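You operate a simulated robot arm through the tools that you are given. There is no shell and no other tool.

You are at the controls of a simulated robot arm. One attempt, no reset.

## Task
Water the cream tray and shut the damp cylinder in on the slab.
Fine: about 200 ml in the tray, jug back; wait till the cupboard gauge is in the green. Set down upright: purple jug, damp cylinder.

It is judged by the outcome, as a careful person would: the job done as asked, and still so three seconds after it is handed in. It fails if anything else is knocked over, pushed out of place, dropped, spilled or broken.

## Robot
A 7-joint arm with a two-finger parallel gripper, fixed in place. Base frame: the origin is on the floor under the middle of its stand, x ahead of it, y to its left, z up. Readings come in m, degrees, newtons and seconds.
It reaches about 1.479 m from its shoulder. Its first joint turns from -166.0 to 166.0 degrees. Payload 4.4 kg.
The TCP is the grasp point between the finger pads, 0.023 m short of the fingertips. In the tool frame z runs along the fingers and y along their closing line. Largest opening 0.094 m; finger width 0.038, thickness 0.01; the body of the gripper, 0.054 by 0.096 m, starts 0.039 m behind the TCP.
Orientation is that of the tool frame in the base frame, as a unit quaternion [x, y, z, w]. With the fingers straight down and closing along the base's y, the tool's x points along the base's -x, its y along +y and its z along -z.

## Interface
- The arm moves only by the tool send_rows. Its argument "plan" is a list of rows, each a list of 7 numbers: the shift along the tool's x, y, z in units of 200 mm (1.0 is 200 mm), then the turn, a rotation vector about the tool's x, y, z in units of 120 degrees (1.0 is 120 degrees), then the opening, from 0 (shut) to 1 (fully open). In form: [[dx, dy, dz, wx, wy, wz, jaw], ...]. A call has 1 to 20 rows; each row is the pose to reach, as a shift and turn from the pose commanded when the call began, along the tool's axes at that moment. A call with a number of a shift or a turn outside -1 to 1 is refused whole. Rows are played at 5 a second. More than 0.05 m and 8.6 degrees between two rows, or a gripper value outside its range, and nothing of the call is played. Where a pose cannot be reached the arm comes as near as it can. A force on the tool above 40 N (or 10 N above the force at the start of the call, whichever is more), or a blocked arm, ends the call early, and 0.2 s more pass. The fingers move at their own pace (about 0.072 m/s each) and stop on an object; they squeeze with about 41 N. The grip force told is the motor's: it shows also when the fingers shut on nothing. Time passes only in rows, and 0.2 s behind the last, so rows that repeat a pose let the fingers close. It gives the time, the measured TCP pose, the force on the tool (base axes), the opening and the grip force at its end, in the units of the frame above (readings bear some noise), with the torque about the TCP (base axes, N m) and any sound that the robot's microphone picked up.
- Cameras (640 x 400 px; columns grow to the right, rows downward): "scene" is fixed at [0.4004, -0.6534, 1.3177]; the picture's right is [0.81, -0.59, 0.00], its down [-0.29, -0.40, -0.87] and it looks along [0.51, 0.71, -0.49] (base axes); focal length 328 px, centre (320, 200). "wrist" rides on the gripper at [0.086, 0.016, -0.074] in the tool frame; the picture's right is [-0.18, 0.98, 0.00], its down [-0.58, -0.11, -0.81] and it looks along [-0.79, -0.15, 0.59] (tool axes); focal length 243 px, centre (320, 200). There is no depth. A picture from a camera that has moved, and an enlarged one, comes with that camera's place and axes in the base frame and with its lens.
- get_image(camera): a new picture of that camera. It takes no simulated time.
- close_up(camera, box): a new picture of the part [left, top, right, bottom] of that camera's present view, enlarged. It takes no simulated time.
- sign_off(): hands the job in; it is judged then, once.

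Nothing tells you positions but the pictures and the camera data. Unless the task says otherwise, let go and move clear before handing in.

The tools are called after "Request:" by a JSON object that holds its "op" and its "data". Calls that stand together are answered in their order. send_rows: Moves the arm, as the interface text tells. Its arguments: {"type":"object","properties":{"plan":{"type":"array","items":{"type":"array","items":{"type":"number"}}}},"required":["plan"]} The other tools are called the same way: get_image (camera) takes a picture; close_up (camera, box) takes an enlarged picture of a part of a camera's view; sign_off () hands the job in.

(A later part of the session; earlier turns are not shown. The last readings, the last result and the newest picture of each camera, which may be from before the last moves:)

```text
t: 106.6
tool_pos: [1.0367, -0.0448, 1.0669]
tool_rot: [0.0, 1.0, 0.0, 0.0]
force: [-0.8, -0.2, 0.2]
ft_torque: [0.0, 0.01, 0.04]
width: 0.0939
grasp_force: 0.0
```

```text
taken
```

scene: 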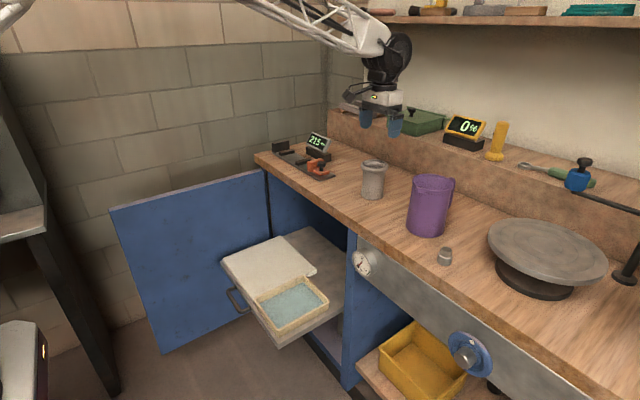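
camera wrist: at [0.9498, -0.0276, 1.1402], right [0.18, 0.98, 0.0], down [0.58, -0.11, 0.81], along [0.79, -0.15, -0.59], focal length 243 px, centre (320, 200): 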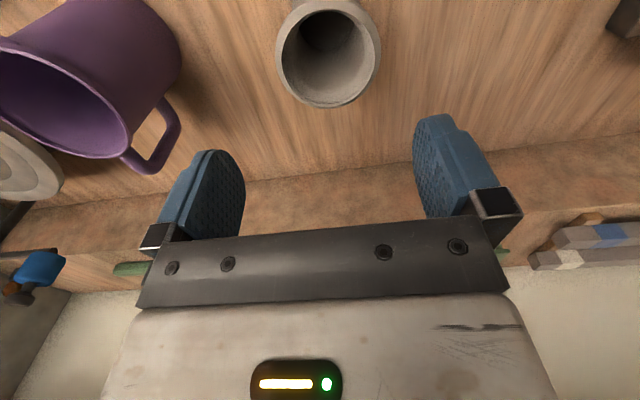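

Request:
{"op": "close_up", "data": {"camera": "wrist", "box": [255, 0, 405, 120]}}

Request:
{"op": "close_up", "data": {"camera": "scene", "box": [340, 80, 430, 210]}}

```text
3.33 times, centred on (330, 60) of wrist
camera zoom: at [0.9498, -0.0276, 1.1402], right [0.18, 0.98, 0.0], down [0.58, -0.11, 0.81], along [0.79, -0.15, -0.59], focal length 809 px, centre (287, 667)
```

zoom: 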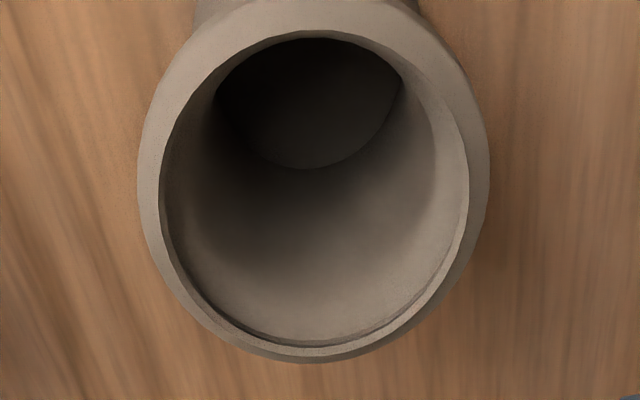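

```text
3.08 times, centred on (385, 145) of scene
camera zoom: at [0.4004, -0.6534, 1.3177], right [0.81, -0.59, 0.0], down [-0.29, -0.4, -0.87], along [0.51, 0.71, -0.49], focal length 1010 px, centre (120, 369)
```

zoom: 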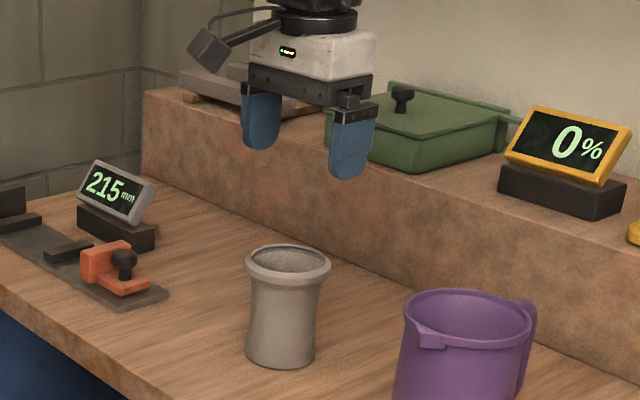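

The cylinder rim centre is at about (1.038, -0.036) and is about 81 mm wide, so the open jaw has about 6 mm clearance each side. I'll centre over it and stop just above the rim to check.

Request:
{"op": "send_rows", "data": {"plan": [[-0.0065, 0.044, 0.08, 0, 0, 0, 1], [-0.0065, 0.044, 0.18, 0, 0, 0, 1], [-0.0065, 0.044, 0.28, 0, 0, 0, 1], [-0.0065, 0.044, 0.38, 0, 0, 0, 1], [-0.0065, 0.044, 0.43, 0, 0, 0, 1], [-0.0065, 0.044, 0.43, 0, 0, 0, 1]]}}

Request:
{"op": "get_image", "data": {"camera": "wrist"}}

Request:
{"op": "close_up", "data": {"camera": "scene", "box": [340, 100, 430, 210]}}

```text
t: 108.0
tool_pos: [1.0392, -0.0364, 0.9819]
tool_rot: [0.0, 1.0, 0.0, 0.001]
force: [-0.5, -0.3, 0.5]
ft_torque: [-0.01, -0.03, 0.0]
width: 0.0941
grasp_force: 0.2
```

```text
taken
camera wrist: at [0.952, -0.0193, 1.0545], right [0.18, 0.98, 0.0], down [0.58, -0.11, 0.81], along [0.79, -0.15, -0.59], focal length 243 px, centre (320, 200)
```

wrist: 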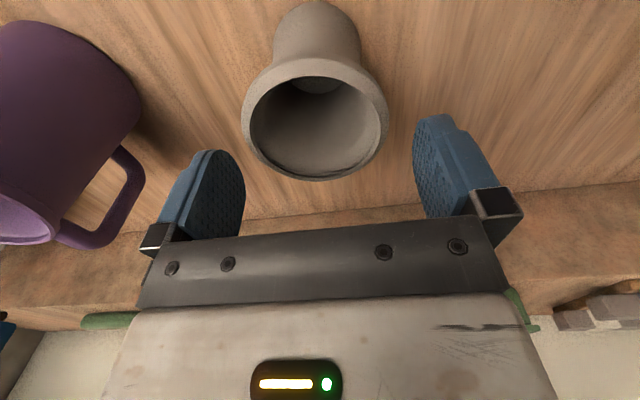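

```text
3.64 times, centred on (385, 155) of scene
camera zoom: at [0.4004, -0.6534, 1.3177], right [0.81, -0.59, 0.0], down [-0.29, -0.4, -0.87], along [0.51, 0.71, -0.49], focal length 1194 px, centre (84, 364)
```

zoom: 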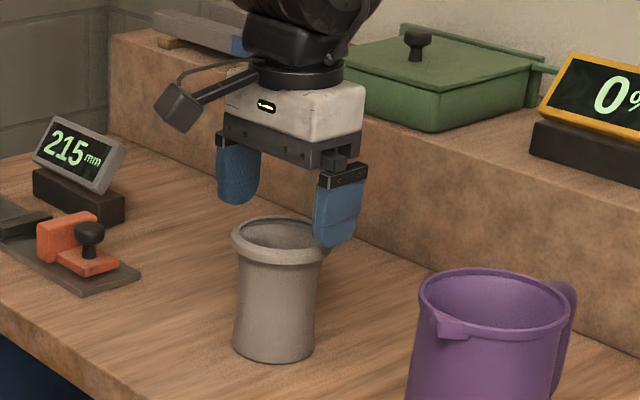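

The fingers are centred over the rim. I'll descend straight down around it.

Request:
{"op": "send_rows", "data": {"plan": [[0, 0, 0.05, 0, 0, 0, 1], [0, 0, 0.1, 0, 0, 0, 1], [0, 0, 0.15, 0, 0, 0, 1], [0, 0, 0.2, 0, 0, 0, 1], [0, 0, 0.25, 0, 0, 0, 1], [0, 0, 0.3, 0, 0, 0, 1], [0, 0, 0.32, 0, 0, 0, 1], [0, 0, 0.32, 0, 0, 0, 1]]}}

Request:
{"op": "get_image", "data": {"camera": "wrist"}}

Request:
{"op": "close_up", "data": {"camera": "scene", "box": [340, 100, 430, 210]}}

```text
t: 109.8
tool_pos: [1.0401, -0.0354, 0.9163]
tool_rot: [0.001, 1.0, -0.001, 0.0]
force: [0.4, -0.4, -0.3]
ft_torque: [-0.02, 0.0, 0.01]
width: 0.0943
grasp_force: 0.0
```

```text
taken
camera wrist: at [0.9518, -0.019, 0.9899], right [0.18, 0.98, 0.0], down [0.58, -0.11, 0.81], along [0.79, -0.15, -0.59], focal length 243 px, centre (320, 200)
```

wrist: 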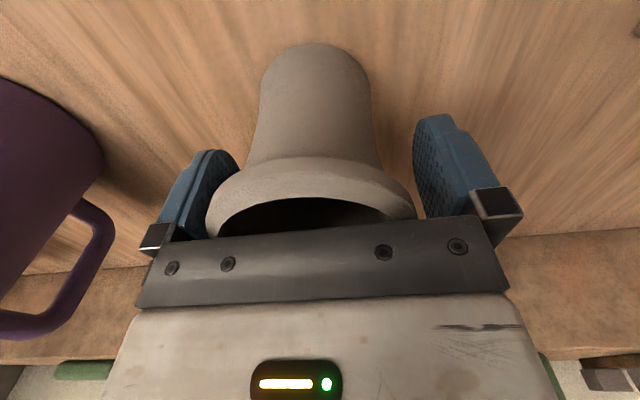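

```text
3.64 times, centred on (385, 155) of scene
camera zoom: at [0.4004, -0.6534, 1.3177], right [0.81, -0.59, 0.0], down [-0.29, -0.4, -0.87], along [0.51, 0.71, -0.49], focal length 1194 px, centre (84, 364)
```

zoom: 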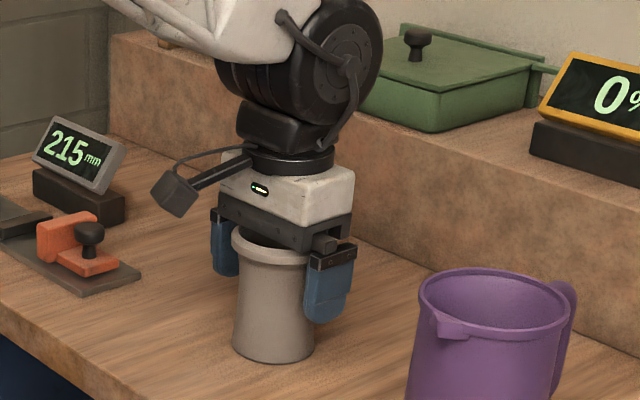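

Request:
{"op": "send_rows", "data": {"plan": [[0, 0, -0.015, 0, 0, 0, 0.95], [0, 0, -0.015, 0, 0, 0, 0.9], [0, 0, -0.015, 0, 0, 0, 0.86], [0, 0, -0.015, 0, 0, 0, 0.82], [0, 0, -0.015, 0, 0, 0, 0.7], [0, 0, -0.015, 0, 0, 0, 0.5], [0, 0, -0.015, 0, 0, 0, 0.5]]}}

Request:
{"op": "get_image", "data": {"camera": "wrist"}}

Request:
{"op": "close_up", "data": {"camera": "scene", "box": [340, 100, 430, 210]}}

```text
t: 111.4
tool_pos: [1.0392, -0.0349, 0.9203]
tool_rot: [0.0, 1.0, 0.0, -0.001]
force: [0.2, 0.7, 0.7]
ft_torque: [0.11, -0.01, -0.01]
width: 0.0785
grasp_force: 41.0
```

```text
taken
camera wrist: at [0.952, -0.0189, 0.9929], right [0.18, 0.98, 0.0], down [0.58, -0.11, 0.81], along [0.79, -0.15, -0.59], focal length 243 px, centre (320, 200)
```

wrist: 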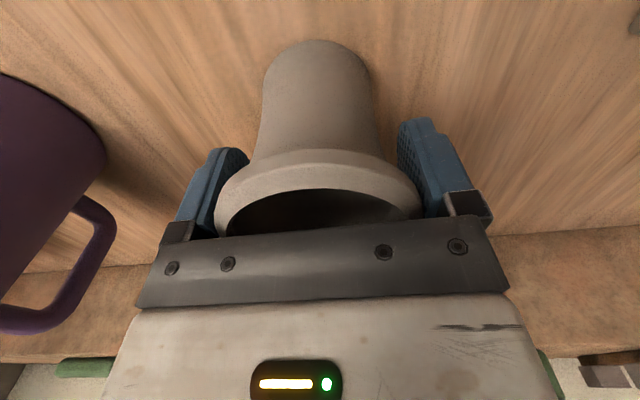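

```text
3.64 times, centred on (385, 155) of scene
camera zoom: at [0.4004, -0.6534, 1.3177], right [0.81, -0.59, 0.0], down [-0.29, -0.4, -0.87], along [0.51, 0.71, -0.49], focal length 1194 px, centre (84, 364)
```

zoom: 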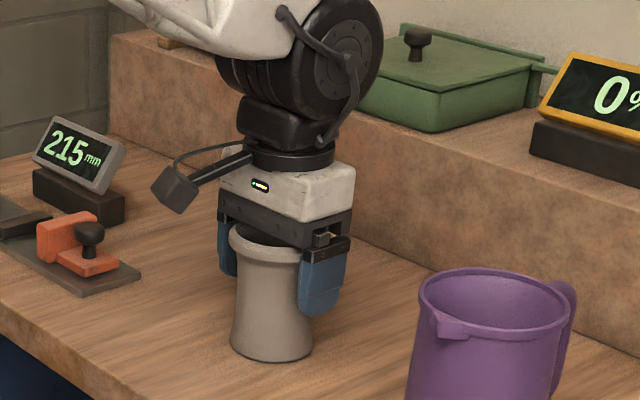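

The grip on the rim bead is firm, with jaw width 78.5 mm. I'll lift 3 cm and verify it hangs straight.

Request:
{"op": "send_rows", "data": {"plan": [[0, 0, -0.02, 0, 0, 0, 0.5], [0, 0, -0.05, 0, 0, 0, 0.5], [0, 0, -0.1, 0, 0, 0, 0.5], [0, 0, -0.15, 0, 0, 0, 0.5], [0, 0, -0.15, 0, 0, 0, 0.5], [0, 0, -0.15, 0, 0, 0, 0.5]]}}

Request:
{"op": "close_up", "data": {"camera": "scene", "box": [340, 100, 430, 210]}}

Request:
{"op": "get_image", "data": {"camera": "wrist"}}

```text
t: 112.8
tool_pos: [1.0381, -0.0368, 0.9497]
tool_rot: [0.0, 1.0, 0.0, 0.0]
force: [0.2, -0.9, -2.6]
ft_torque: [-0.01, -0.02, 0.03]
width: 0.0785
grasp_force: 40.9
```

```text
3.64 times, centred on (385, 155) of scene
camera zoom: at [0.4004, -0.6534, 1.3177], right [0.81, -0.59, 0.0], down [-0.29, -0.4, -0.87], along [0.51, 0.71, -0.49], focal length 1194 px, centre (84, 364)
```

zoom: 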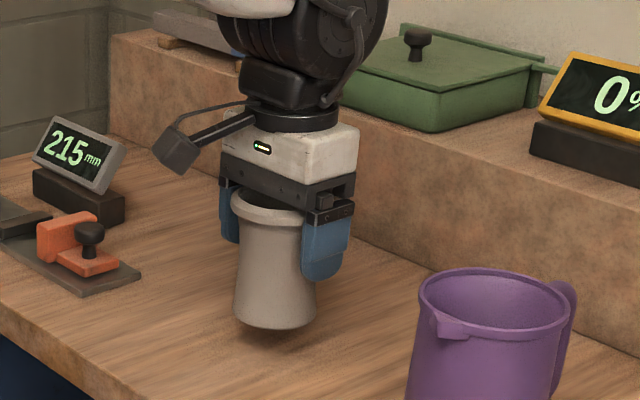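

```text
taken
camera wrist: at [0.9517, -0.0188, 1.023], right [0.18, 0.98, 0.0], down [0.58, -0.11, 0.81], along [0.79, -0.15, -0.59], focal length 243 px, centre (320, 200)
```

wrist: 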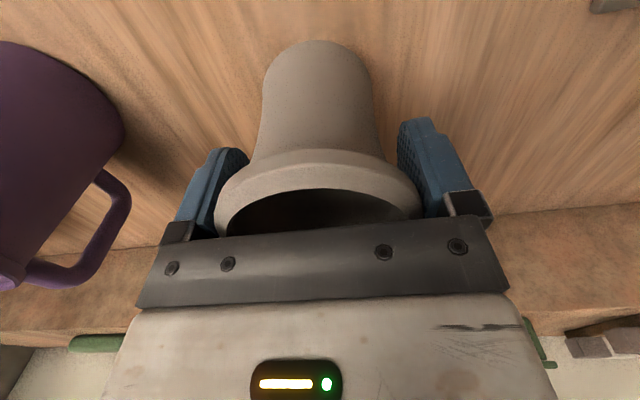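

It hangs straight and light at about 2.6 N. I'll lift clear and carry it to above the slab at about (0.77, 0.25).

Request:
{"op": "send_rows", "data": {"plan": [[0, 0, -0.08, 0, 0, 0, 0.5], [0, 0, -0.18, 0, 0, 0, 0.5], [0, 0, -0.28, 0, 0, 0, 0.5], [0, 0, -0.38, 0, 0, 0, 0.5], [0, 0, -0.47, 0, 0, 0, 0.5], [0, 0, -0.5, 0, 0, 0, 0.5]]}}

Request:
{"op": "send_rows", "data": {"plan": [[0.04, 0.04, 0, 0, 0, 0, 0.5], [0.11, 0.12, 0, 0, 0, 0, 0.5], [0.19, 0.2, 0, 0, 0, 0, 0.5], [0.27, 0.29, 0, 0, 0, 0, 0.5], [0.35, 0.375, 0, 0, 0, 0, 0.5], [0.43, 0.46, 0, 0, 0, 0, 0.5], [0.51, 0.545, 0, 0, 0, 0, 0.5], [0.59, 0.63, 0, 0, 0, 0, 0.5], [0.67, 0.716, 0, 0, 0, 0, 0.5]]}}

Request:
{"op": "send_rows", "data": {"plan": [[0.06, 0.065, 0, 0, 0, 0, 0.5], [0.14, 0.15, 0, 0, 0, 0, 0.5], [0.22, 0.235, 0, 0, 0, 0, 0.5], [0.3, 0.32, 0, 0, 0, 0, 0.5], [0.38, 0.405, 0, 0, 0, 0, 0.5], [0.46, 0.49, 0, 0, 0, 0, 0.5], [0.54, 0.575, 0, 0, 0, 0, 0.5], [0.61, 0.65, 0, 0, 0, 0, 0.5], [0.66, 0.705, 0, 0, 0, 0, 0.5], [0.67, 0.716, 0, 0, 0, 0, 0.5]]}}

Request:
{"op": "get_image", "data": {"camera": "scene"}}

```text
t: 114.2
tool_pos: [1.0379, -0.0361, 1.0497]
tool_rot: [0.0, 1.0, 0.0, 0.0]
force: [-0.2, 0.4, -1.8]
ft_torque: [-0.01, 0.01, 0.01]
width: 0.0786
grasp_force: 40.6
```

```text
t: 116.2
tool_pos: [0.9044, 0.1066, 1.0497]
tool_rot: [0.0, 1.0, 0.0, 0.0]
force: [-0.5, 0.0, -2.2]
ft_torque: [-0.04, 0.04, 0.0]
width: 0.0783
grasp_force: 41.2
```

```text
t: 118.4
tool_pos: [0.7702, 0.251, 1.0497]
tool_rot: [0.0, 1.0, 0.0, 0.0]
force: [0.5, 0.1, -3.4]
ft_torque: [-0.03, -0.03, -0.05]
width: 0.0783
grasp_force: 40.8
```

```text
taken
```

scene: 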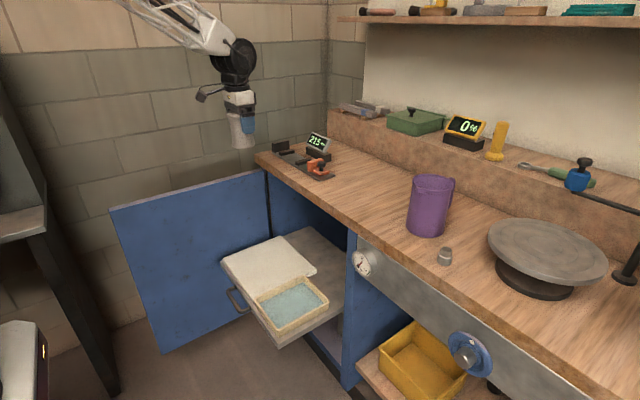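

Now I'll lower it in stages toward the slab.

Request:
{"op": "send_rows", "data": {"plan": [[0, 0, 0.06, 0, 0, 0, 0.5], [0, 0, 0.16, 0, 0, 0, 0.5], [0, 0, 0.28, 0, 0, 0, 0.5], [0, 0, 0.4, 0, 0, 0, 0.5], [0, 0, 0.52, 0, 0, 0, 0.5], [0, 0, 0.64, 0, 0, 0, 0.5], [0, 0, 0.76, 0, 0, 0, 0.5], [0, 0, 0.88, 0, 0, 0, 0.5], [0, 0, 1.0, 0, 0, 0, 0.5]]}}

Request:
{"op": "send_rows", "data": {"plan": [[0, 0, 0.1, 0, 0, 0, 0.5], [0, 0, 0.22, 0, 0, 0, 0.5], [0, 0, 0.34, 0, 0, 0, 0.5], [0, 0, 0.46, 0, 0, 0, 0.5], [0, 0, 0.58, 0, 0, 0, 0.5], [0, 0, 0.7, 0, 0, 0, 0.5], [0, 0, 0.8, 0, 0, 0, 0.5], [0, 0, 0.9, 0, 0, 0, 0.5], [0, 0, 1.0, 0, 0, 0, 0.5], [0, 0, 1.0, 0, 0, 0, 0.5]]}}

Request:
{"op": "close_up", "data": {"camera": "scene", "box": [190, 150, 370, 330]}}

Request:
{"op": "get_image", "data": {"camera": "wrist"}}

```text
t: 120.4
tool_pos: [0.7716, 0.2495, 0.8493]
tool_rot: [0.0, 1.0, 0.0, -0.001]
force: [0.0, -0.3, -2.1]
ft_torque: [-0.01, -0.02, 0.01]
width: 0.0787
grasp_force: 40.8
```

```text
t: 122.6
tool_pos: [0.7714, 0.2514, 0.6488]
tool_rot: [0.0, 1.0, -0.001, 0.0]
force: [-0.3, -0.3, -2.4]
ft_torque: [-0.03, -0.02, 0.03]
width: 0.0782
grasp_force: 41.3
```

```text
2.22 times, centred on (280, 240) of scene
camera zoom: at [0.4004, -0.6534, 1.3177], right [0.81, -0.59, 0.0], down [-0.29, -0.4, -0.87], along [0.51, 0.71, -0.49], focal length 729 px, centre (409, 111)
```

zoom: 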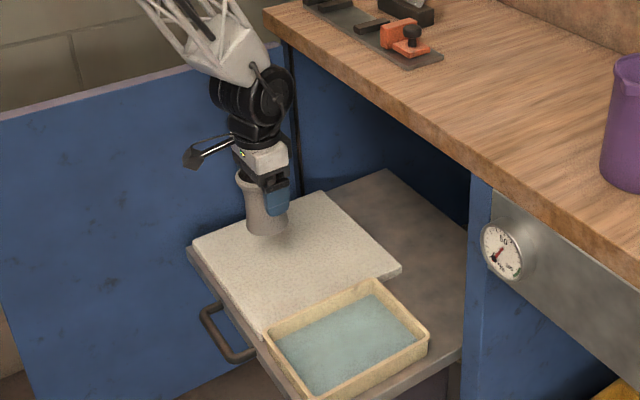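

```text
taken
camera wrist: at [0.6838, 0.268, 0.7228], right [0.18, 0.98, 0.0], down [0.58, -0.11, 0.81], along [0.79, -0.15, -0.59], focal length 243 px, centre (320, 200)
```

wrist: 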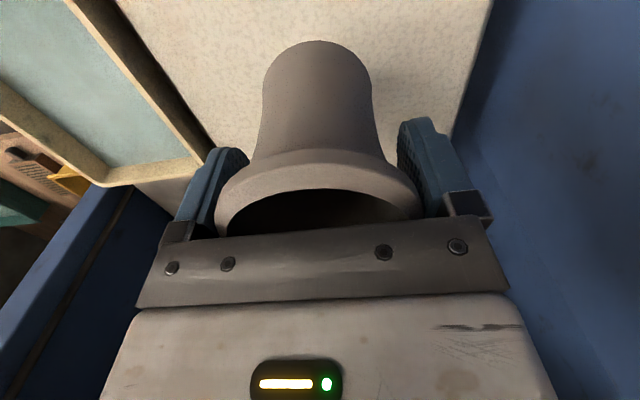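

Request:
{"op": "send_rows", "data": {"plan": [[0, 0, 0.08, 0, 0, 0, 0.5], [0, 0, 0.16, 0, 0, 0, 0.5], [0, 0, 0.24, 0, 0, 0, 0.5], [0, 0, 0.32, 0, 0, 0, 0.5], [0, 0, 0.38, 0, 0, 0, 0.5], [0, 0, 0.41, 0, 0, 0, 0.5], [0, 0, 0.41, 0, 0, 0, 0.5]]}}

Request:
{"op": "close_up", "data": {"camera": "scene", "box": [190, 150, 370, 330]}}

Request:
{"op": "get_image", "data": {"camera": "wrist"}}

```text
t: 124.0
tool_pos: [0.7752, 0.25, 0.5735]
tool_rot: [0.001, 1.0, 0.001, 0.004]
force: [-0.1, -0.4, 2.3]
ft_torque: [0.07, 0.03, -0.02]
width: 0.0785
grasp_force: 40.8
stopped in row 6: the force on the tool passed its limit at 41 N (the readings are from after the stop); the commanded pose is now the measured one
```

```text
2.22 times, centred on (280, 240) of scene
camera zoom: at [0.4004, -0.6534, 1.3177], right [0.81, -0.59, 0.0], down [-0.29, -0.4, -0.87], along [0.51, 0.71, -0.49], focal length 729 px, centre (409, 111)
```

zoom: 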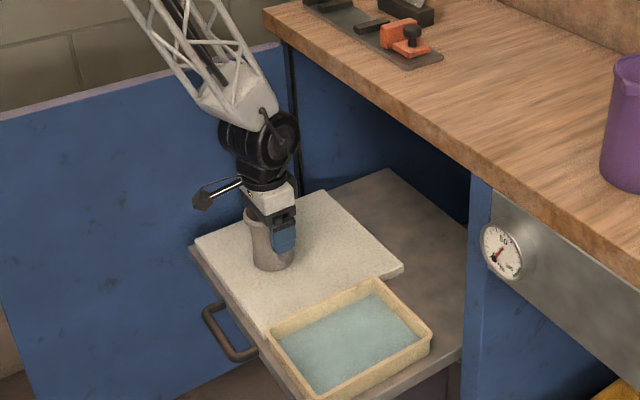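

```text
taken
camera wrist: at [0.6872, 0.2676, 0.6465], right [0.18, 0.98, 0.0], down [0.58, -0.11, 0.81], along [0.8, -0.15, -0.59], focal length 243 px, centre (320, 200)
```

wrist: 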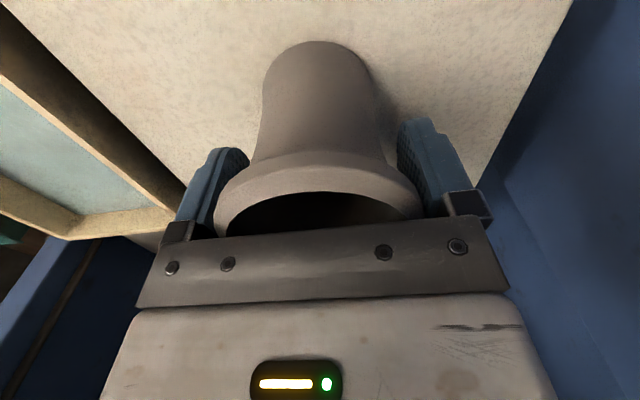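

The cylinder made contact with the slab at TCP z ≈ 0.573, a bit higher than I estimated. The stop has relaxed to a light 2 N support. I'll check contact with a tiny step, then release slowly.

Request:
{"op": "send_rows", "data": {"plan": [[0, 0, 0.004, 0, 0, 0, 0.5], [0, 0, 0.004, 0, 0, 0, 0.5]]}}

Request:
{"op": "close_up", "data": {"camera": "scene", "box": [230, 200, 320, 290]}}

```text
t: 124.6
tool_pos: [0.775, 0.2502, 0.5737]
tool_rot: [0.001, 1.0, 0.001, 0.004]
force: [-0.2, -2.8, 17.5]
ft_torque: [0.36, 0.25, 0.02]
width: 0.0782
grasp_force: 40.9
```

```text
4.44 times, centred on (275, 245) of scene
camera zoom: at [0.4004, -0.6534, 1.3177], right [0.81, -0.59, 0.0], down [-0.29, -0.4, -0.87], along [0.51, 0.71, -0.49], focal length 1459 px, centre (520, 0)
```

zoom: 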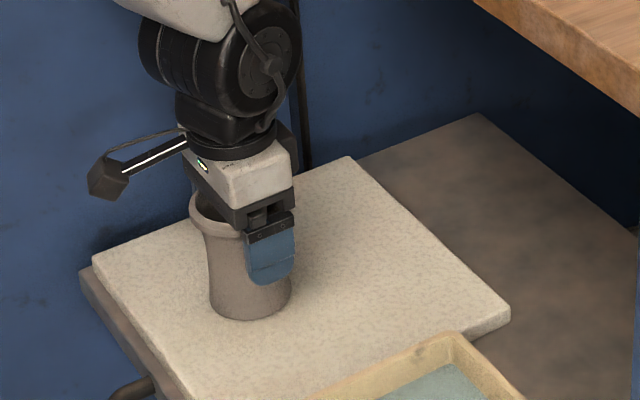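

Contact is firm and the cylinder is standing upright on the slab. I'm easing off and releasing.

Request:
{"op": "send_rows", "data": {"plan": [[0, 0, -0.003, 0, 0, 0, 0.5], [0, 0, -0.003, 0, 0, 0, 0.84], [0, 0, -0.003, 0, 0, 0, 0.88], [0, 0, -0.003, 0, 0, 0, 0.92], [0, 0, -0.003, 0, 0, 0, 1], [0, 0, -0.003, 0, 0, 0, 1]]}}

Request:
{"op": "get_image", "data": {"camera": "wrist"}}

Request:
{"op": "close_up", "data": {"camera": "scene", "box": [230, 200, 320, 290]}}

```text
t: 126.0
tool_pos: [0.7747, 0.2507, 0.573]
tool_rot: [0.0, 1.0, 0.001, 0.004]
force: [0.9, 0.5, 0.0]
ft_torque: [0.03, -0.01, 0.02]
width: 0.094
grasp_force: 0.0
```

```text
taken
camera wrist: at [0.6873, 0.2676, 0.6462], right [0.18, 0.98, 0.0], down [0.58, -0.11, 0.81], along [0.8, -0.15, -0.59], focal length 243 px, centre (320, 200)
```

wrist: 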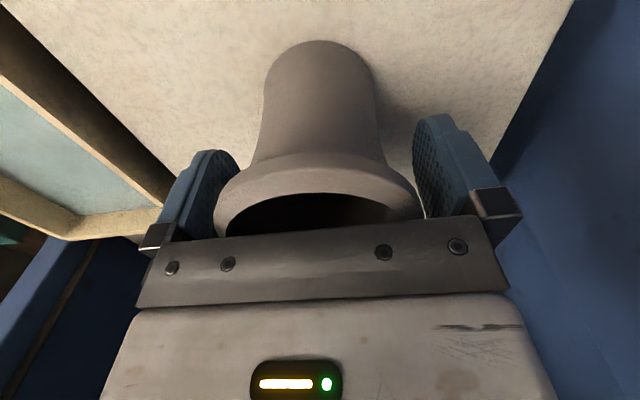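

```text
4.44 times, centred on (275, 245) of scene
camera zoom: at [0.4004, -0.6534, 1.3177], right [0.81, -0.59, 0.0], down [-0.29, -0.4, -0.87], along [0.51, 0.71, -0.49], focal length 1459 px, centre (520, 0)
```

zoom: 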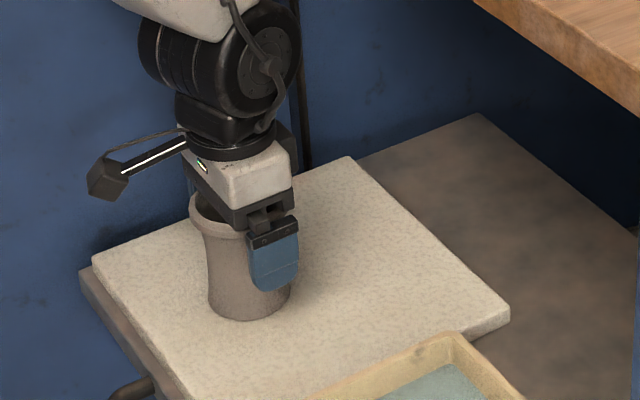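

Released cleanly. I'm raising straight up, slowly at first.

Request:
{"op": "send_rows", "data": {"plan": [[0, 0, -0.05, 0, 0, 0, 1], [0, 0, -0.1, 0, 0, 0, 1], [0, 0, -0.15, 0, 0, 0, 1], [0, 0, -0.2, 0, 0, 0, 1], [0, 0, -0.27, 0, 0, 0, 1], [0, 0, -0.36, 0, 0, 0, 1], [0, 0, -0.48, 0, 0, 0, 1], [0, 0, -0.6, 0, 0, 0, 1], [0, 0, -0.75, 0, 0, 0, 1], [0, 0, -0.9, 0, 0, 0, 1], [0, 0, -1.0, 0, 0, 0, 1]]}}

Request:
{"op": "get_image", "data": {"camera": "scene"}}

Request:
{"op": "close_up", "data": {"camera": "scene", "box": [200, 200, 380, 370]}}

Request:
{"op": "get_image", "data": {"camera": "wrist"}}

```text
t: 128.4
tool_pos: [0.7725, 0.2492, 0.7738]
tool_rot: [0.0, 1.0, 0.001, 0.004]
force: [-1.7, 0.0, -0.5]
ft_torque: [0.02, -0.01, -0.02]
width: 0.0937
grasp_force: 0.0
```

```text
taken
```

scene: 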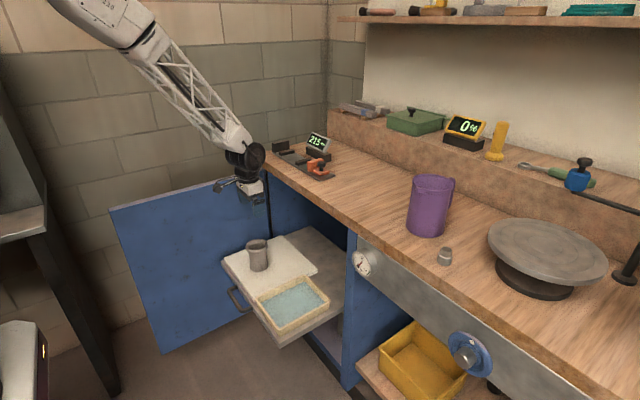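

```text
2.35 times, centred on (290, 285) of scene
camera zoom: at [0.4004, -0.6534, 1.3177], right [0.81, -0.59, 0.0], down [-0.29, -0.4, -0.87], along [0.51, 0.71, -0.49], focal length 772 px, centre (391, 0)
```

zoom: 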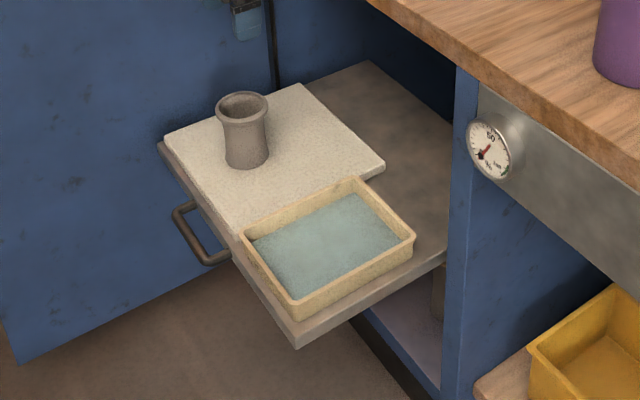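

```text
taken
camera wrist: at [0.6853, 0.2672, 0.8462], right [0.18, 0.98, 0.0], down [0.58, -0.11, 0.81], along [0.8, -0.15, -0.59], focal length 243 px, centre (320, 200)
```

wrist: 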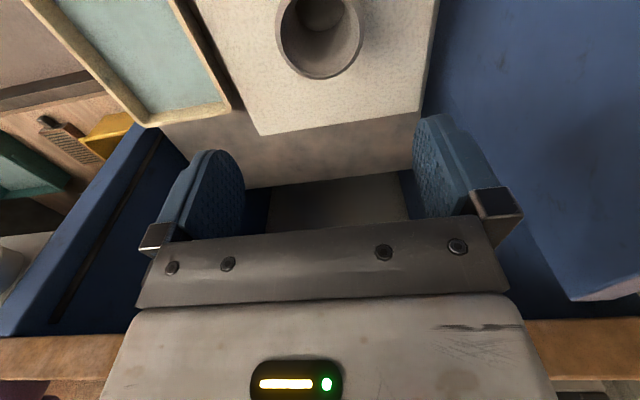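

The cylinder stands upright on the slab. Next is the shelf, so I'll back off and look closely at its handle and front edge.

Request:
{"op": "send_rows", "data": {"plan": [[0.12, -0.05, -0.06, 0, 0.03, 0, 1], [0.26, -0.11, -0.1, 0, 0.065, 0, 1], [0.4, -0.17, -0.14, 0, 0.1, 0, 0.8], [0.54, -0.23, -0.18, 0, 0.14, 0, 0.5], [0.68, -0.29, -0.21, 0, 0.18, 0, 0.2], [0.82, -0.35, -0.24, 0, 0.215, 0, 0], [0.95, -0.4, -0.25, 0, 0.25, 0, 0], [0.95, -0.4, -0.25, 0, 0.25, 0, 0]]}}

Request:
{"op": "get_image", "data": {"camera": "wrist"}}

Request:
{"op": "close_up", "data": {"camera": "scene", "box": [200, 220, 300, 350]}}

```text
t: 130.2
tool_pos: [0.5828, 0.171, 0.8221]
tool_rot: [0.0, 0.967, 0.001, -0.256]
force: [0.4, -0.4, 0.4]
ft_torque: [-0.02, 0.0, 0.04]
width: 0.0003
grasp_force: 41.1
```

```text
taken
camera wrist: at [0.544, 0.1873, 0.9287], right [0.16, 0.98, -0.09], down [0.9, -0.11, 0.41], along [0.4, -0.15, -0.91], focal length 243 px, centre (320, 200)
```

wrist: 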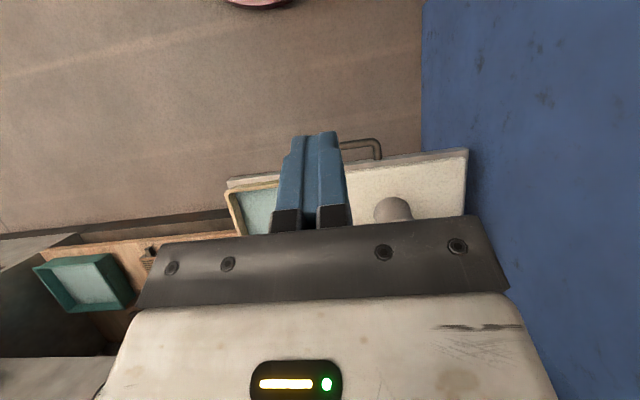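

```text
3.08 times, centred on (250, 285) of scene
camera zoom: at [0.4004, -0.6534, 1.3177], right [0.81, -0.59, 0.0], down [-0.29, -0.4, -0.87], along [0.51, 0.71, -0.49], focal length 1010 px, centre (535, -62)
```

zoom: 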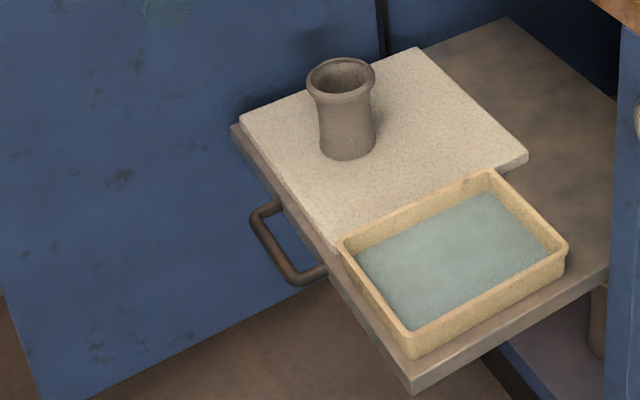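

The scene view agrees with the contact height, putting the slab top at z ≈ 0.504. The handle bar is at about x 0.638, y 0.11–0.22, z ≈ 0.47. I'll come down in front of the handle with closed, vertical fingers.

Request:
{"op": "send_rows", "data": {"plan": [[-0.05, -0.005, 0.09, 0, -0.031, 0, 0], [-0.105, -0.01, 0.184, 0, -0.0625, 0, 0], [-0.16, -0.015, 0.276, 0, -0.094, 0, 0], [-0.21, -0.02, 0.368, 0, -0.125, 0, 0], [-0.265, -0.025, 0.46, 0, -0.156, 0, 0], [-0.32, -0.03, 0.552, 0, -0.1875, 0, 0], [-0.37, -0.035, 0.644, 0, -0.219, 0, 0], [-0.425, -0.04, 0.736, 0, -0.25, 0, 0], [-0.425, -0.04, 0.736, 0, -0.25, 0, 0]]}}

Request:
{"op": "get_image", "data": {"camera": "wrist"}}

Request:
{"op": "get_image", "data": {"camera": "scene"}}

```text
t: 132.2
tool_pos: [0.5839, 0.1624, 0.6524]
tool_rot: [0.0, 1.0, 0.0, 0.004]
force: [0.3, 0.5, -0.3]
ft_torque: [0.0, 0.0, -0.03]
width: 0.0
grasp_force: 41.2
```

```text
taken
camera wrist: at [0.4967, 0.1798, 0.7244], right [0.18, 0.98, 0.0], down [0.58, -0.11, 0.81], along [0.8, -0.15, -0.59], focal length 243 px, centre (320, 200)
```

wrist: 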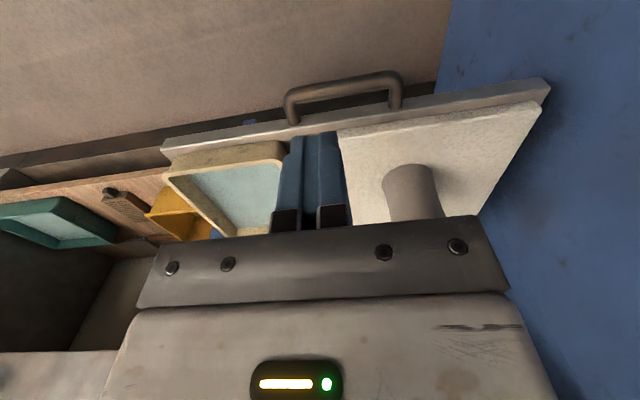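

```text
taken
```

scene: 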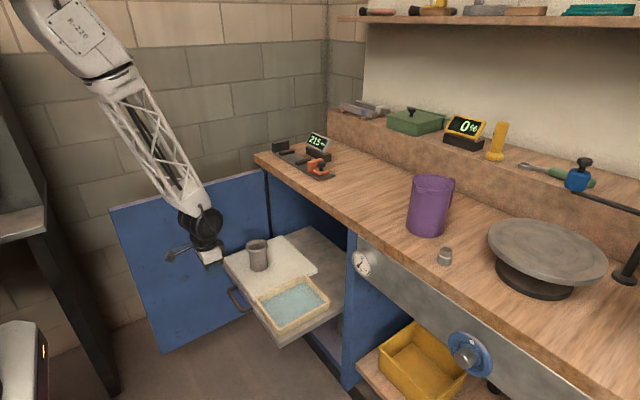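

Request:
{"op": "send_rows", "data": {"plan": [[0, 0.02, 0.1, 0, 0, 0, 0], [0, 0.04, 0.22, 0, 0, 0, 0], [0, 0.04, 0.34, 0, 0, 0, 0], [0, 0.04, 0.46, 0, 0, 0, 0], [0, 0.04, 0.58, 0, 0, 0, 0], [0, 0.04, 0.7, 0, 0, 0, 0], [0, 0.04, 0.8, 0, 0, 0, 0], [0, 0.04, 0.88, 0, 0, 0, 0], [0, 0.04, 0.88, 0, 0, 0, 0]]}}

Request:
{"op": "get_image", "data": {"camera": "wrist"}}

Request:
{"op": "close_up", "data": {"camera": "scene", "box": [170, 200, 310, 350]}}

```text
t: 134.2
tool_pos: [0.5854, 0.1716, 0.4758]
tool_rot: [0.001, 1.0, 0.001, 0.004]
force: [-0.7, -0.4, 0.3]
ft_torque: [0.03, -0.03, -0.02]
width: 0.0
grasp_force: 41.1
```

```text
taken
camera wrist: at [0.4979, 0.1877, 0.5484], right [0.18, 0.98, 0.0], down [0.58, -0.11, 0.81], along [0.8, -0.15, -0.59], focal length 243 px, centre (320, 200)
```

wrist: 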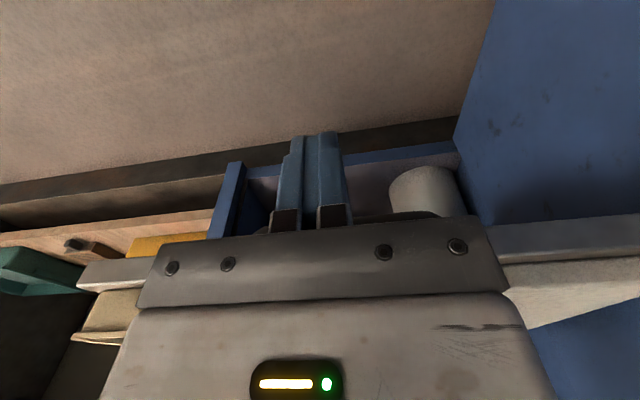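

```text
2.67 times, centred on (240, 275) of scene
camera zoom: at [0.4004, -0.6534, 1.3177], right [0.81, -0.59, 0.0], down [-0.29, -0.4, -0.87], along [0.51, 0.71, -0.49], focal length 875 px, centre (533, 0)
```

zoom: 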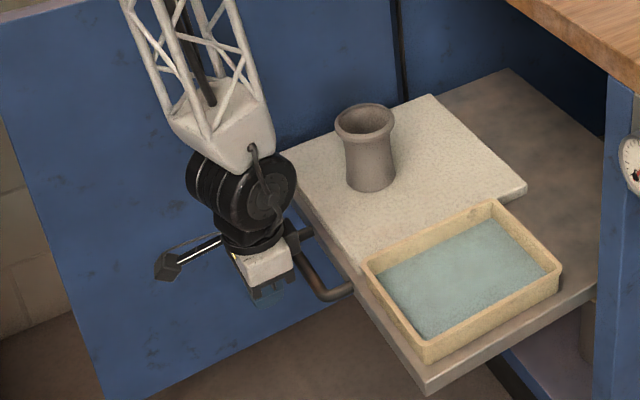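

The fingers are level with the handle bar. I'm pushing the shelf in gently along +x.

Request:
{"op": "send_rows", "data": {"plan": [[-0.05, 0, 0, 0, 0, 0, 0], [-0.1, 0, 0, 0, 0, 0, 0], [-0.13, 0, 0, 0, 0, 0, 0], [-0.16, 0, 0, 0, 0, 0, 0], [-0.19, 0, 0, 0, 0, 0, 0], [-0.22, 0, 0, 0, 0, 0, 0], [-0.25, 0, 0, 0, 0, 0, 0], [-0.28, 0, 0, 0, 0, 0, 0], [-0.31, 0, 0, 0, 0, 0, 0]]}}

Request:
{"op": "close_up", "data": {"camera": "scene", "box": [170, 200, 350, 350]}}

```text
t: 136.2
tool_pos: [0.6493, 0.1708, 0.4766]
tool_rot: [0.0, 1.0, 0.001, 0.004]
force: [0.5, 1.2, 0.7]
ft_torque: [0.01, 0.0, 0.02]
width: 0.0001
grasp_force: 41.1
```

```text
2.67 times, centred on (260, 275) of scene
camera zoom: at [0.4004, -0.6534, 1.3177], right [0.81, -0.59, 0.0], down [-0.29, -0.4, -0.87], along [0.51, 0.71, -0.49], focal length 875 px, centre (480, 0)
```

zoom: 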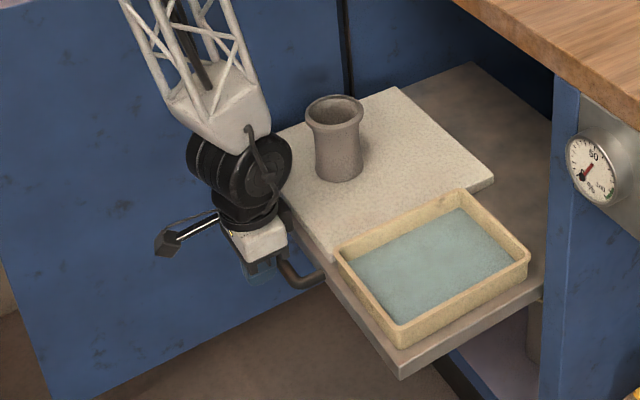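

The shelf slides freely with the cylinder and tray riding along. I'll continue.

Request:
{"op": "send_rows", "data": {"plan": [[-0.03, 0, 0, 0, 0, 0, 0], [-0.06, 0, 0, 0, 0, 0, 0], [-0.1, 0, 0, 0, 0, 0, 0], [-0.14, 0, 0, 0, 0, 0, 0], [-0.18, 0, 0, 0, 0, 0, 0], [-0.22, 0, 0, 0, 0, 0, 0], [-0.26, 0, 0, 0, 0, 0, 0], [-0.3, 0, 0, 0, 0, 0, 0], [-0.34, 0, 0, 0, 0, 0, 0], [-0.38, 0, 0, 0, 0, 0, 0], [-0.42, 0, 0, 0, 0, 0, 0], [-0.46, 0, 0, 0, 0, 0, 0], [-0.49, 0, 0, 0, 0, 0, 0], [-0.5, 0, 0, 0, 0, 0, 0]]}}

Request:
{"op": "close_up", "data": {"camera": "scene", "box": [190, 170, 390, 350]}}

Request:
{"op": "get_image", "data": {"camera": "wrist"}}

```text
t: 139.2
tool_pos: [0.7469, 0.1702, 0.4769]
tool_rot: [0.001, 1.0, 0.0, 0.004]
force: [-0.1, 1.0, 0.3]
ft_torque: [0.02, -0.02, 0.03]
width: 0.0
grasp_force: 41.6
```

```text
2.22 times, centred on (290, 260) of scene
camera zoom: at [0.4004, -0.6534, 1.3177], right [0.81, -0.59, 0.0], down [-0.29, -0.4, -0.87], along [0.51, 0.71, -0.49], focal length 729 px, centre (387, 67)
```

zoom: 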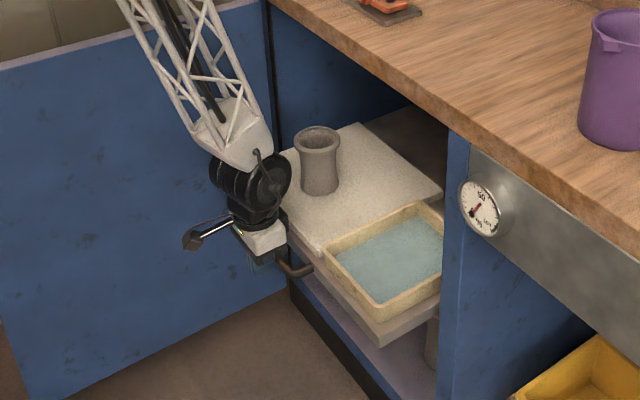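

```text
taken
camera wrist: at [0.66, 0.1878, 0.5498], right [0.18, 0.98, 0.0], down [0.58, -0.11, 0.81], along [0.8, -0.15, -0.59], focal length 243 px, centre (320, 200)
```

wrist: 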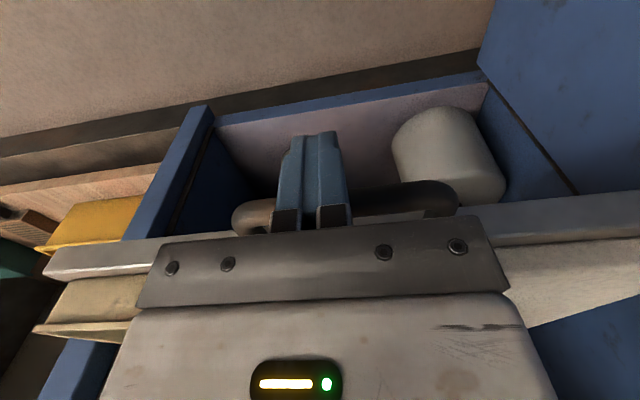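

Request:
{"op": "send_rows", "data": {"plan": [[-0.03, 0, 0, 0, 0, 0, 0], [-0.06, 0, 0, 0, 0, 0, 0], [-0.1, 0, 0, 0, 0, 0, 0], [-0.14, 0, 0, 0, 0, 0, 0], [-0.18, 0, 0, 0, 0, 0, 0], [-0.22, 0, 0, 0, 0, 0, 0], [-0.26, 0, 0, 0, 0, 0, 0], [-0.3, 0, 0, 0, 0, 0, 0], [-0.34, 0, 0, 0, 0, 0, 0], [-0.38, 0, 0, 0, 0, 0, 0], [-0.42, 0, 0, 0, 0, 0, 0], [-0.45, 0, 0, 0, 0, 0, 0]]}}

Request:
{"op": "close_up", "data": {"camera": "scene", "box": [190, 170, 390, 350]}}

Request:
{"op": "get_image", "data": {"camera": "wrist"}}

```text
t: 141.8
tool_pos: [0.8383, 0.17, 0.4785]
tool_rot: [0.0, 1.0, 0.001, 0.006]
force: [-0.5, -0.2, -0.6]
ft_torque: [0.01, -0.01, 0.01]
width: 0.0
grasp_force: 40.8
```

```text
2.22 times, centred on (290, 260) of scene
camera zoom: at [0.4004, -0.6534, 1.3177], right [0.81, -0.59, 0.0], down [-0.29, -0.4, -0.87], along [0.51, 0.71, -0.49], focal length 729 px, centre (387, 67)
```

zoom: 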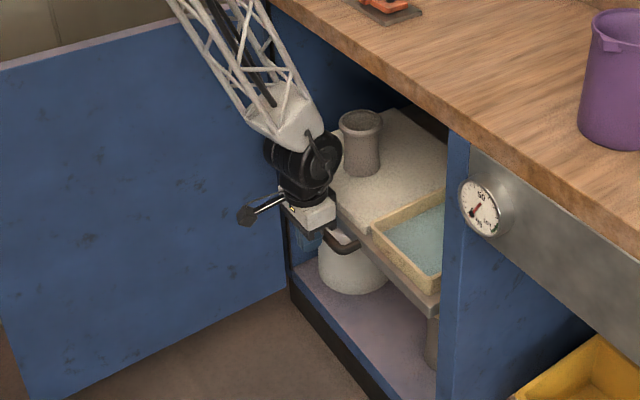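

```text
taken
camera wrist: at [0.75, 0.1881, 0.5508], right [0.18, 0.98, 0.0], down [0.57, -0.11, 0.81], along [0.8, -0.15, -0.59], focal length 243 px, centre (320, 200)
```

wrist: 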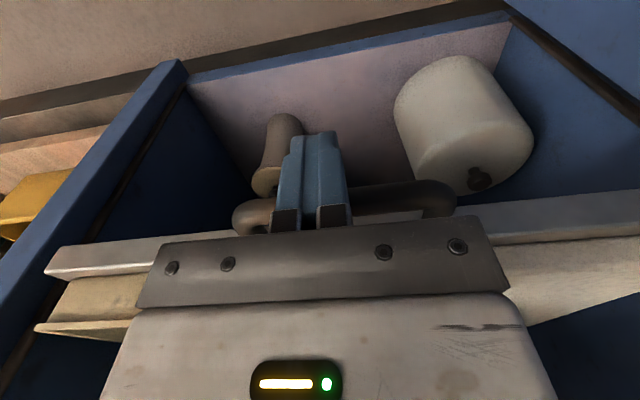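

Request:
{"op": "send_rows", "data": {"plan": [[-0.03, 0, 0, 0, 0, 0, 0], [-0.06, 0, 0, 0, 0, 0, 0], [-0.09, 0, 0, 0, 0, 0, 0], [-0.12, 0, 0, 0, 0, 0, 0], [-0.15, 0, 0, 0, 0, 0, 0], [-0.18, 0, 0, 0, 0, 0, 0], [-0.21, 0, 0, 0, 0, 0, 0], [-0.24, 0, 0, 0, 0, 0, 0]]}}

Request:
{"op": "close_up", "data": {"camera": "scene", "box": [190, 170, 390, 350]}}

Request:
{"op": "get_image", "data": {"camera": "wrist"}}

```text
t: 143.6
tool_pos: [0.8859, 0.1709, 0.4791]
tool_rot: [0.001, 1.0, 0.0, 0.003]
force: [-0.1, 0.3, 0.0]
ft_torque: [0.0, 0.0, -0.02]
width: 0.0
grasp_force: 40.4
```

```text
2.22 times, centred on (290, 260) of scene
camera zoom: at [0.4004, -0.6534, 1.3177], right [0.81, -0.59, 0.0], down [-0.29, -0.4, -0.87], along [0.51, 0.71, -0.49], focal length 729 px, centre (387, 67)
```

zoom: 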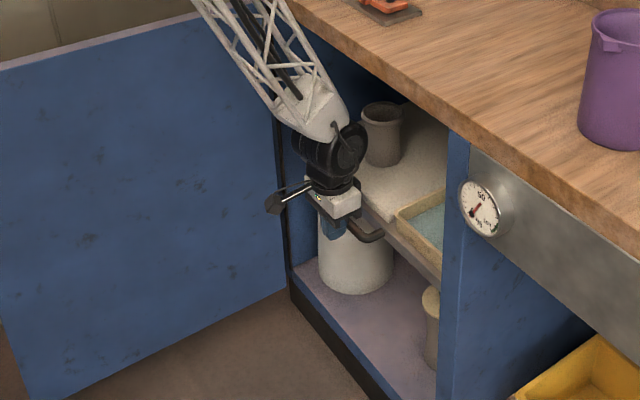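

```text
taken
camera wrist: at [0.7982, 0.1875, 0.551], right [0.18, 0.98, 0.0], down [0.58, -0.11, 0.81], along [0.8, -0.15, -0.59], focal length 243 px, centre (320, 200)
```

wrist: 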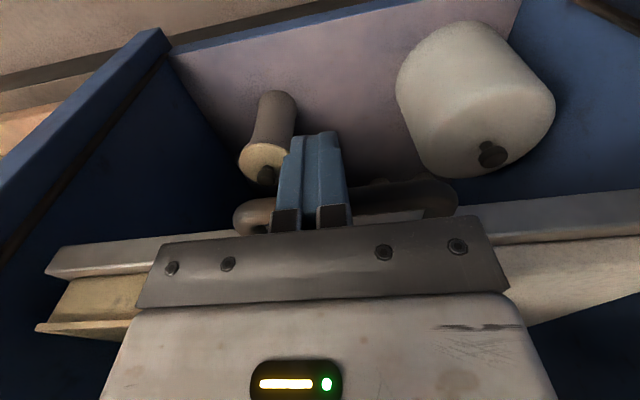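

Request:
{"op": "send_rows", "data": {"plan": [[-0.025, 0, 0, 0, 0, 0, 0], [-0.05, 0, 0, 0, 0, 0, 0], [-0.075, 0, 0, 0, 0, 0, 0], [-0.1, 0, 0, 0, 0, 0, 0], [-0.125, 0, 0, 0, 0, 0, 0], [-0.15, 0, 0, 0, 0, 0, 0]]}}

Request:
{"op": "close_up", "data": {"camera": "scene", "box": [240, 150, 390, 300]}}

Request:
{"op": "get_image", "data": {"camera": "wrist"}}

```text
t: 145.0
tool_pos: [0.9151, 0.1696, 0.4771]
tool_rot: [0.0, 1.0, 0.001, 0.004]
force: [-1.0, 0.8, -0.1]
ft_torque: [0.01, 0.02, 0.01]
width: 0.0
grasp_force: 41.0
```

```text
2.67 times, centred on (315, 225) of scene
camera zoom: at [0.4004, -0.6534, 1.3177], right [0.81, -0.59, 0.0], down [-0.29, -0.4, -0.87], along [0.51, 0.71, -0.49], focal length 875 px, centre (333, 133)
```

zoom: 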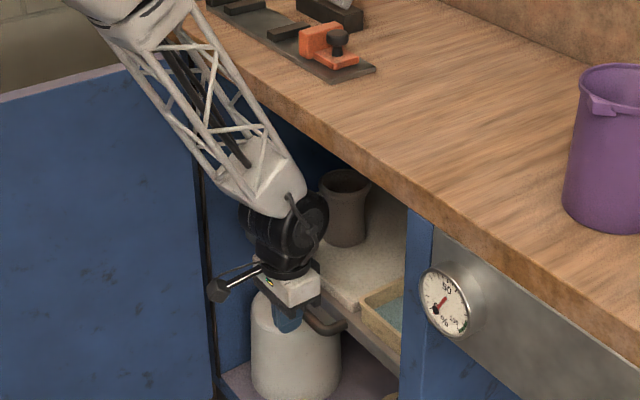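

```text
taken
camera wrist: at [0.8277, 0.1873, 0.551], right [0.18, 0.98, 0.0], down [0.58, -0.11, 0.81], along [0.8, -0.15, -0.59], focal length 243 px, centre (320, 200)
```

wrist: 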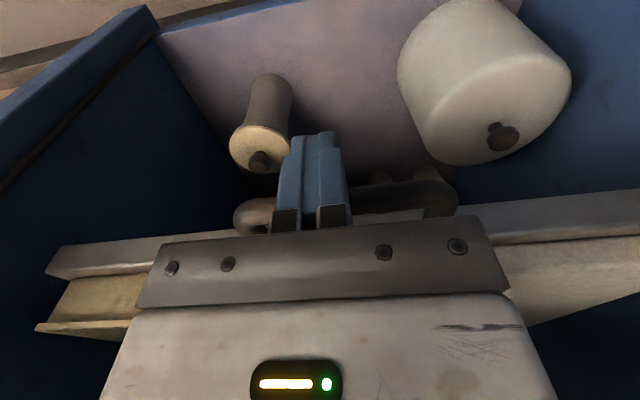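

Request:
{"op": "send_rows", "data": {"plan": [[-0.025, 0, 0, 0, 0, 0, 0], [-0.05, 0, 0, 0, 0, 0, 0], [-0.075, 0, 0, 0, 0, 0, 0], [-0.1, 0, 0, 0, 0, 0, 0], [-0.125, 0, 0, 0, 0, 0, 0]]}}

Request:
{"op": "close_up", "data": {"camera": "scene", "box": [240, 150, 390, 300]}}

```text
t: 145.9
tool_pos: [0.9299, 0.1702, 0.4774]
tool_rot: [-0.001, 1.0, 0.0, 0.001]
force: [-5.3, 1.3, 3.7]
ft_torque: [0.02, -0.02, 0.07]
width: 0.0002
grasp_force: 41.1
stopped in row 4: the force on the tool passed its limit at 74 N (the readings are from after the stop); the commanded pose is now the measured one
```

```text
2.67 times, centred on (315, 225) of scene
camera zoom: at [0.4004, -0.6534, 1.3177], right [0.81, -0.59, 0.0], down [-0.29, -0.4, -0.87], along [0.51, 0.71, -0.49], focal length 875 px, centre (333, 133)
```

zoom: 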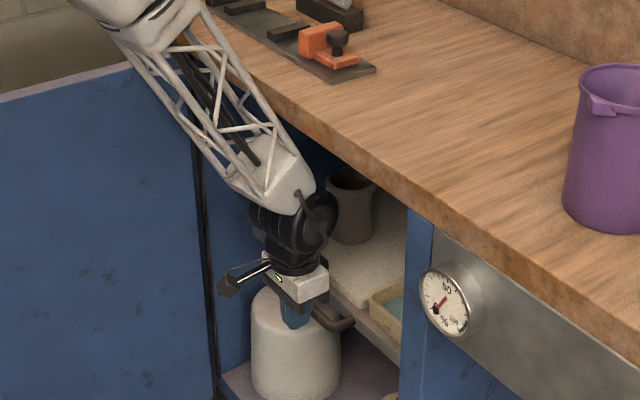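

The shelf has hit its end stop, with the handle face at about x 0.95, inside the cabinet front at about 0.92. The cylinder and tray are still standing inside. I'm backing straight out.

Request:
{"op": "send_rows", "data": {"plan": [[0.03, 0, 0, 0, 0, 0, 0], [0.1, 0, 0, 0, 0, 0, 0], [0.2, 0, 0, 0, 0, 0, 0], [0.32, 0, 0, 0, 0, 0, 0], [0.46, 0, 0, 0, 0, 0, 0], [0.6, 0, 0, 0, 0, 0, 0], [0.75, 0, 0, 0, 0, 0, 0], [0.9, 0, 0, 0, 0, 0, 0], [1.0, 0, 0, 0, 0, 0, 0]]}}

Request:
{"op": "send_rows", "data": {"plan": [[0.1, 0, -0.1, 0, 0, 0, 0], [0.22, 0, -0.25, 0, 0, 0, 0], [0.35, 0, -0.4, 0, 0, 0, 0], [0.48, 0, -0.55, 0, 0, 0, 0], [0.6, 0, -0.7, 0, 0, 0, 0], [0.7, 0, -0.85, 0, 0, 0, 0], [0.8, 0, -1.0, 0, 0, 0, 0]]}}

Request:
{"op": "get_image", "data": {"camera": "scene"}}

Request:
{"op": "get_image", "data": {"camera": "wrist"}}

```text
t: 147.9
tool_pos: [0.7298, 0.1708, 0.4783]
tool_rot: [-0.001, 1.0, 0.0, 0.001]
force: [0.6, 0.1, -0.3]
ft_torque: [0.01, 0.03, 0.04]
width: 0.0
grasp_force: 40.6
```

```text
t: 149.6
tool_pos: [0.5685, 0.1704, 0.678]
tool_rot: [0.001, 1.0, 0.0, 0.0]
force: [0.7, -1.0, 0.1]
ft_torque: [0.02, -0.04, -0.01]
width: 0.0
grasp_force: 40.8
```

```text
taken
```

scene: 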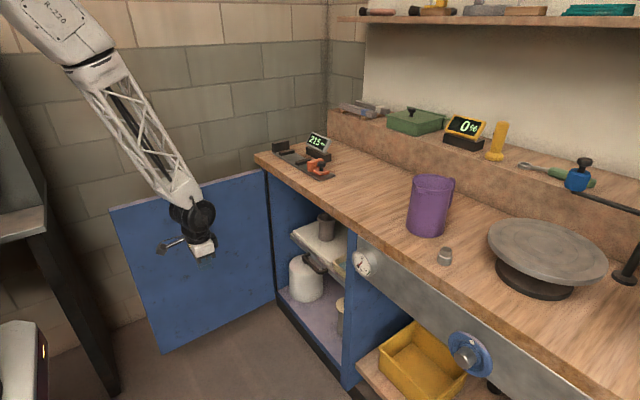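

```text
taken
camera wrist: at [0.4815, 0.1878, 0.7514], right [0.18, 0.98, 0.0], down [0.58, -0.11, 0.81], along [0.79, -0.15, -0.59], focal length 243 px, centre (320, 200)
```

wrist: 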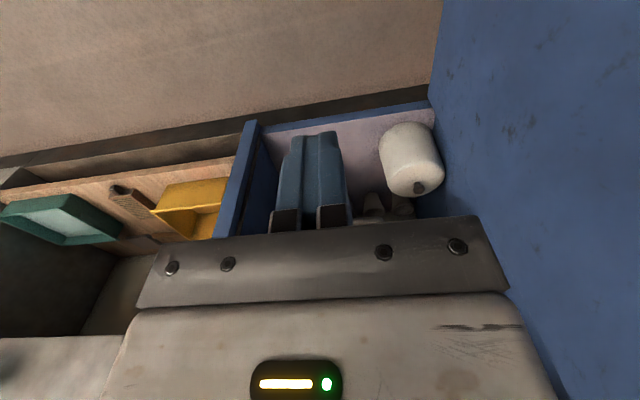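

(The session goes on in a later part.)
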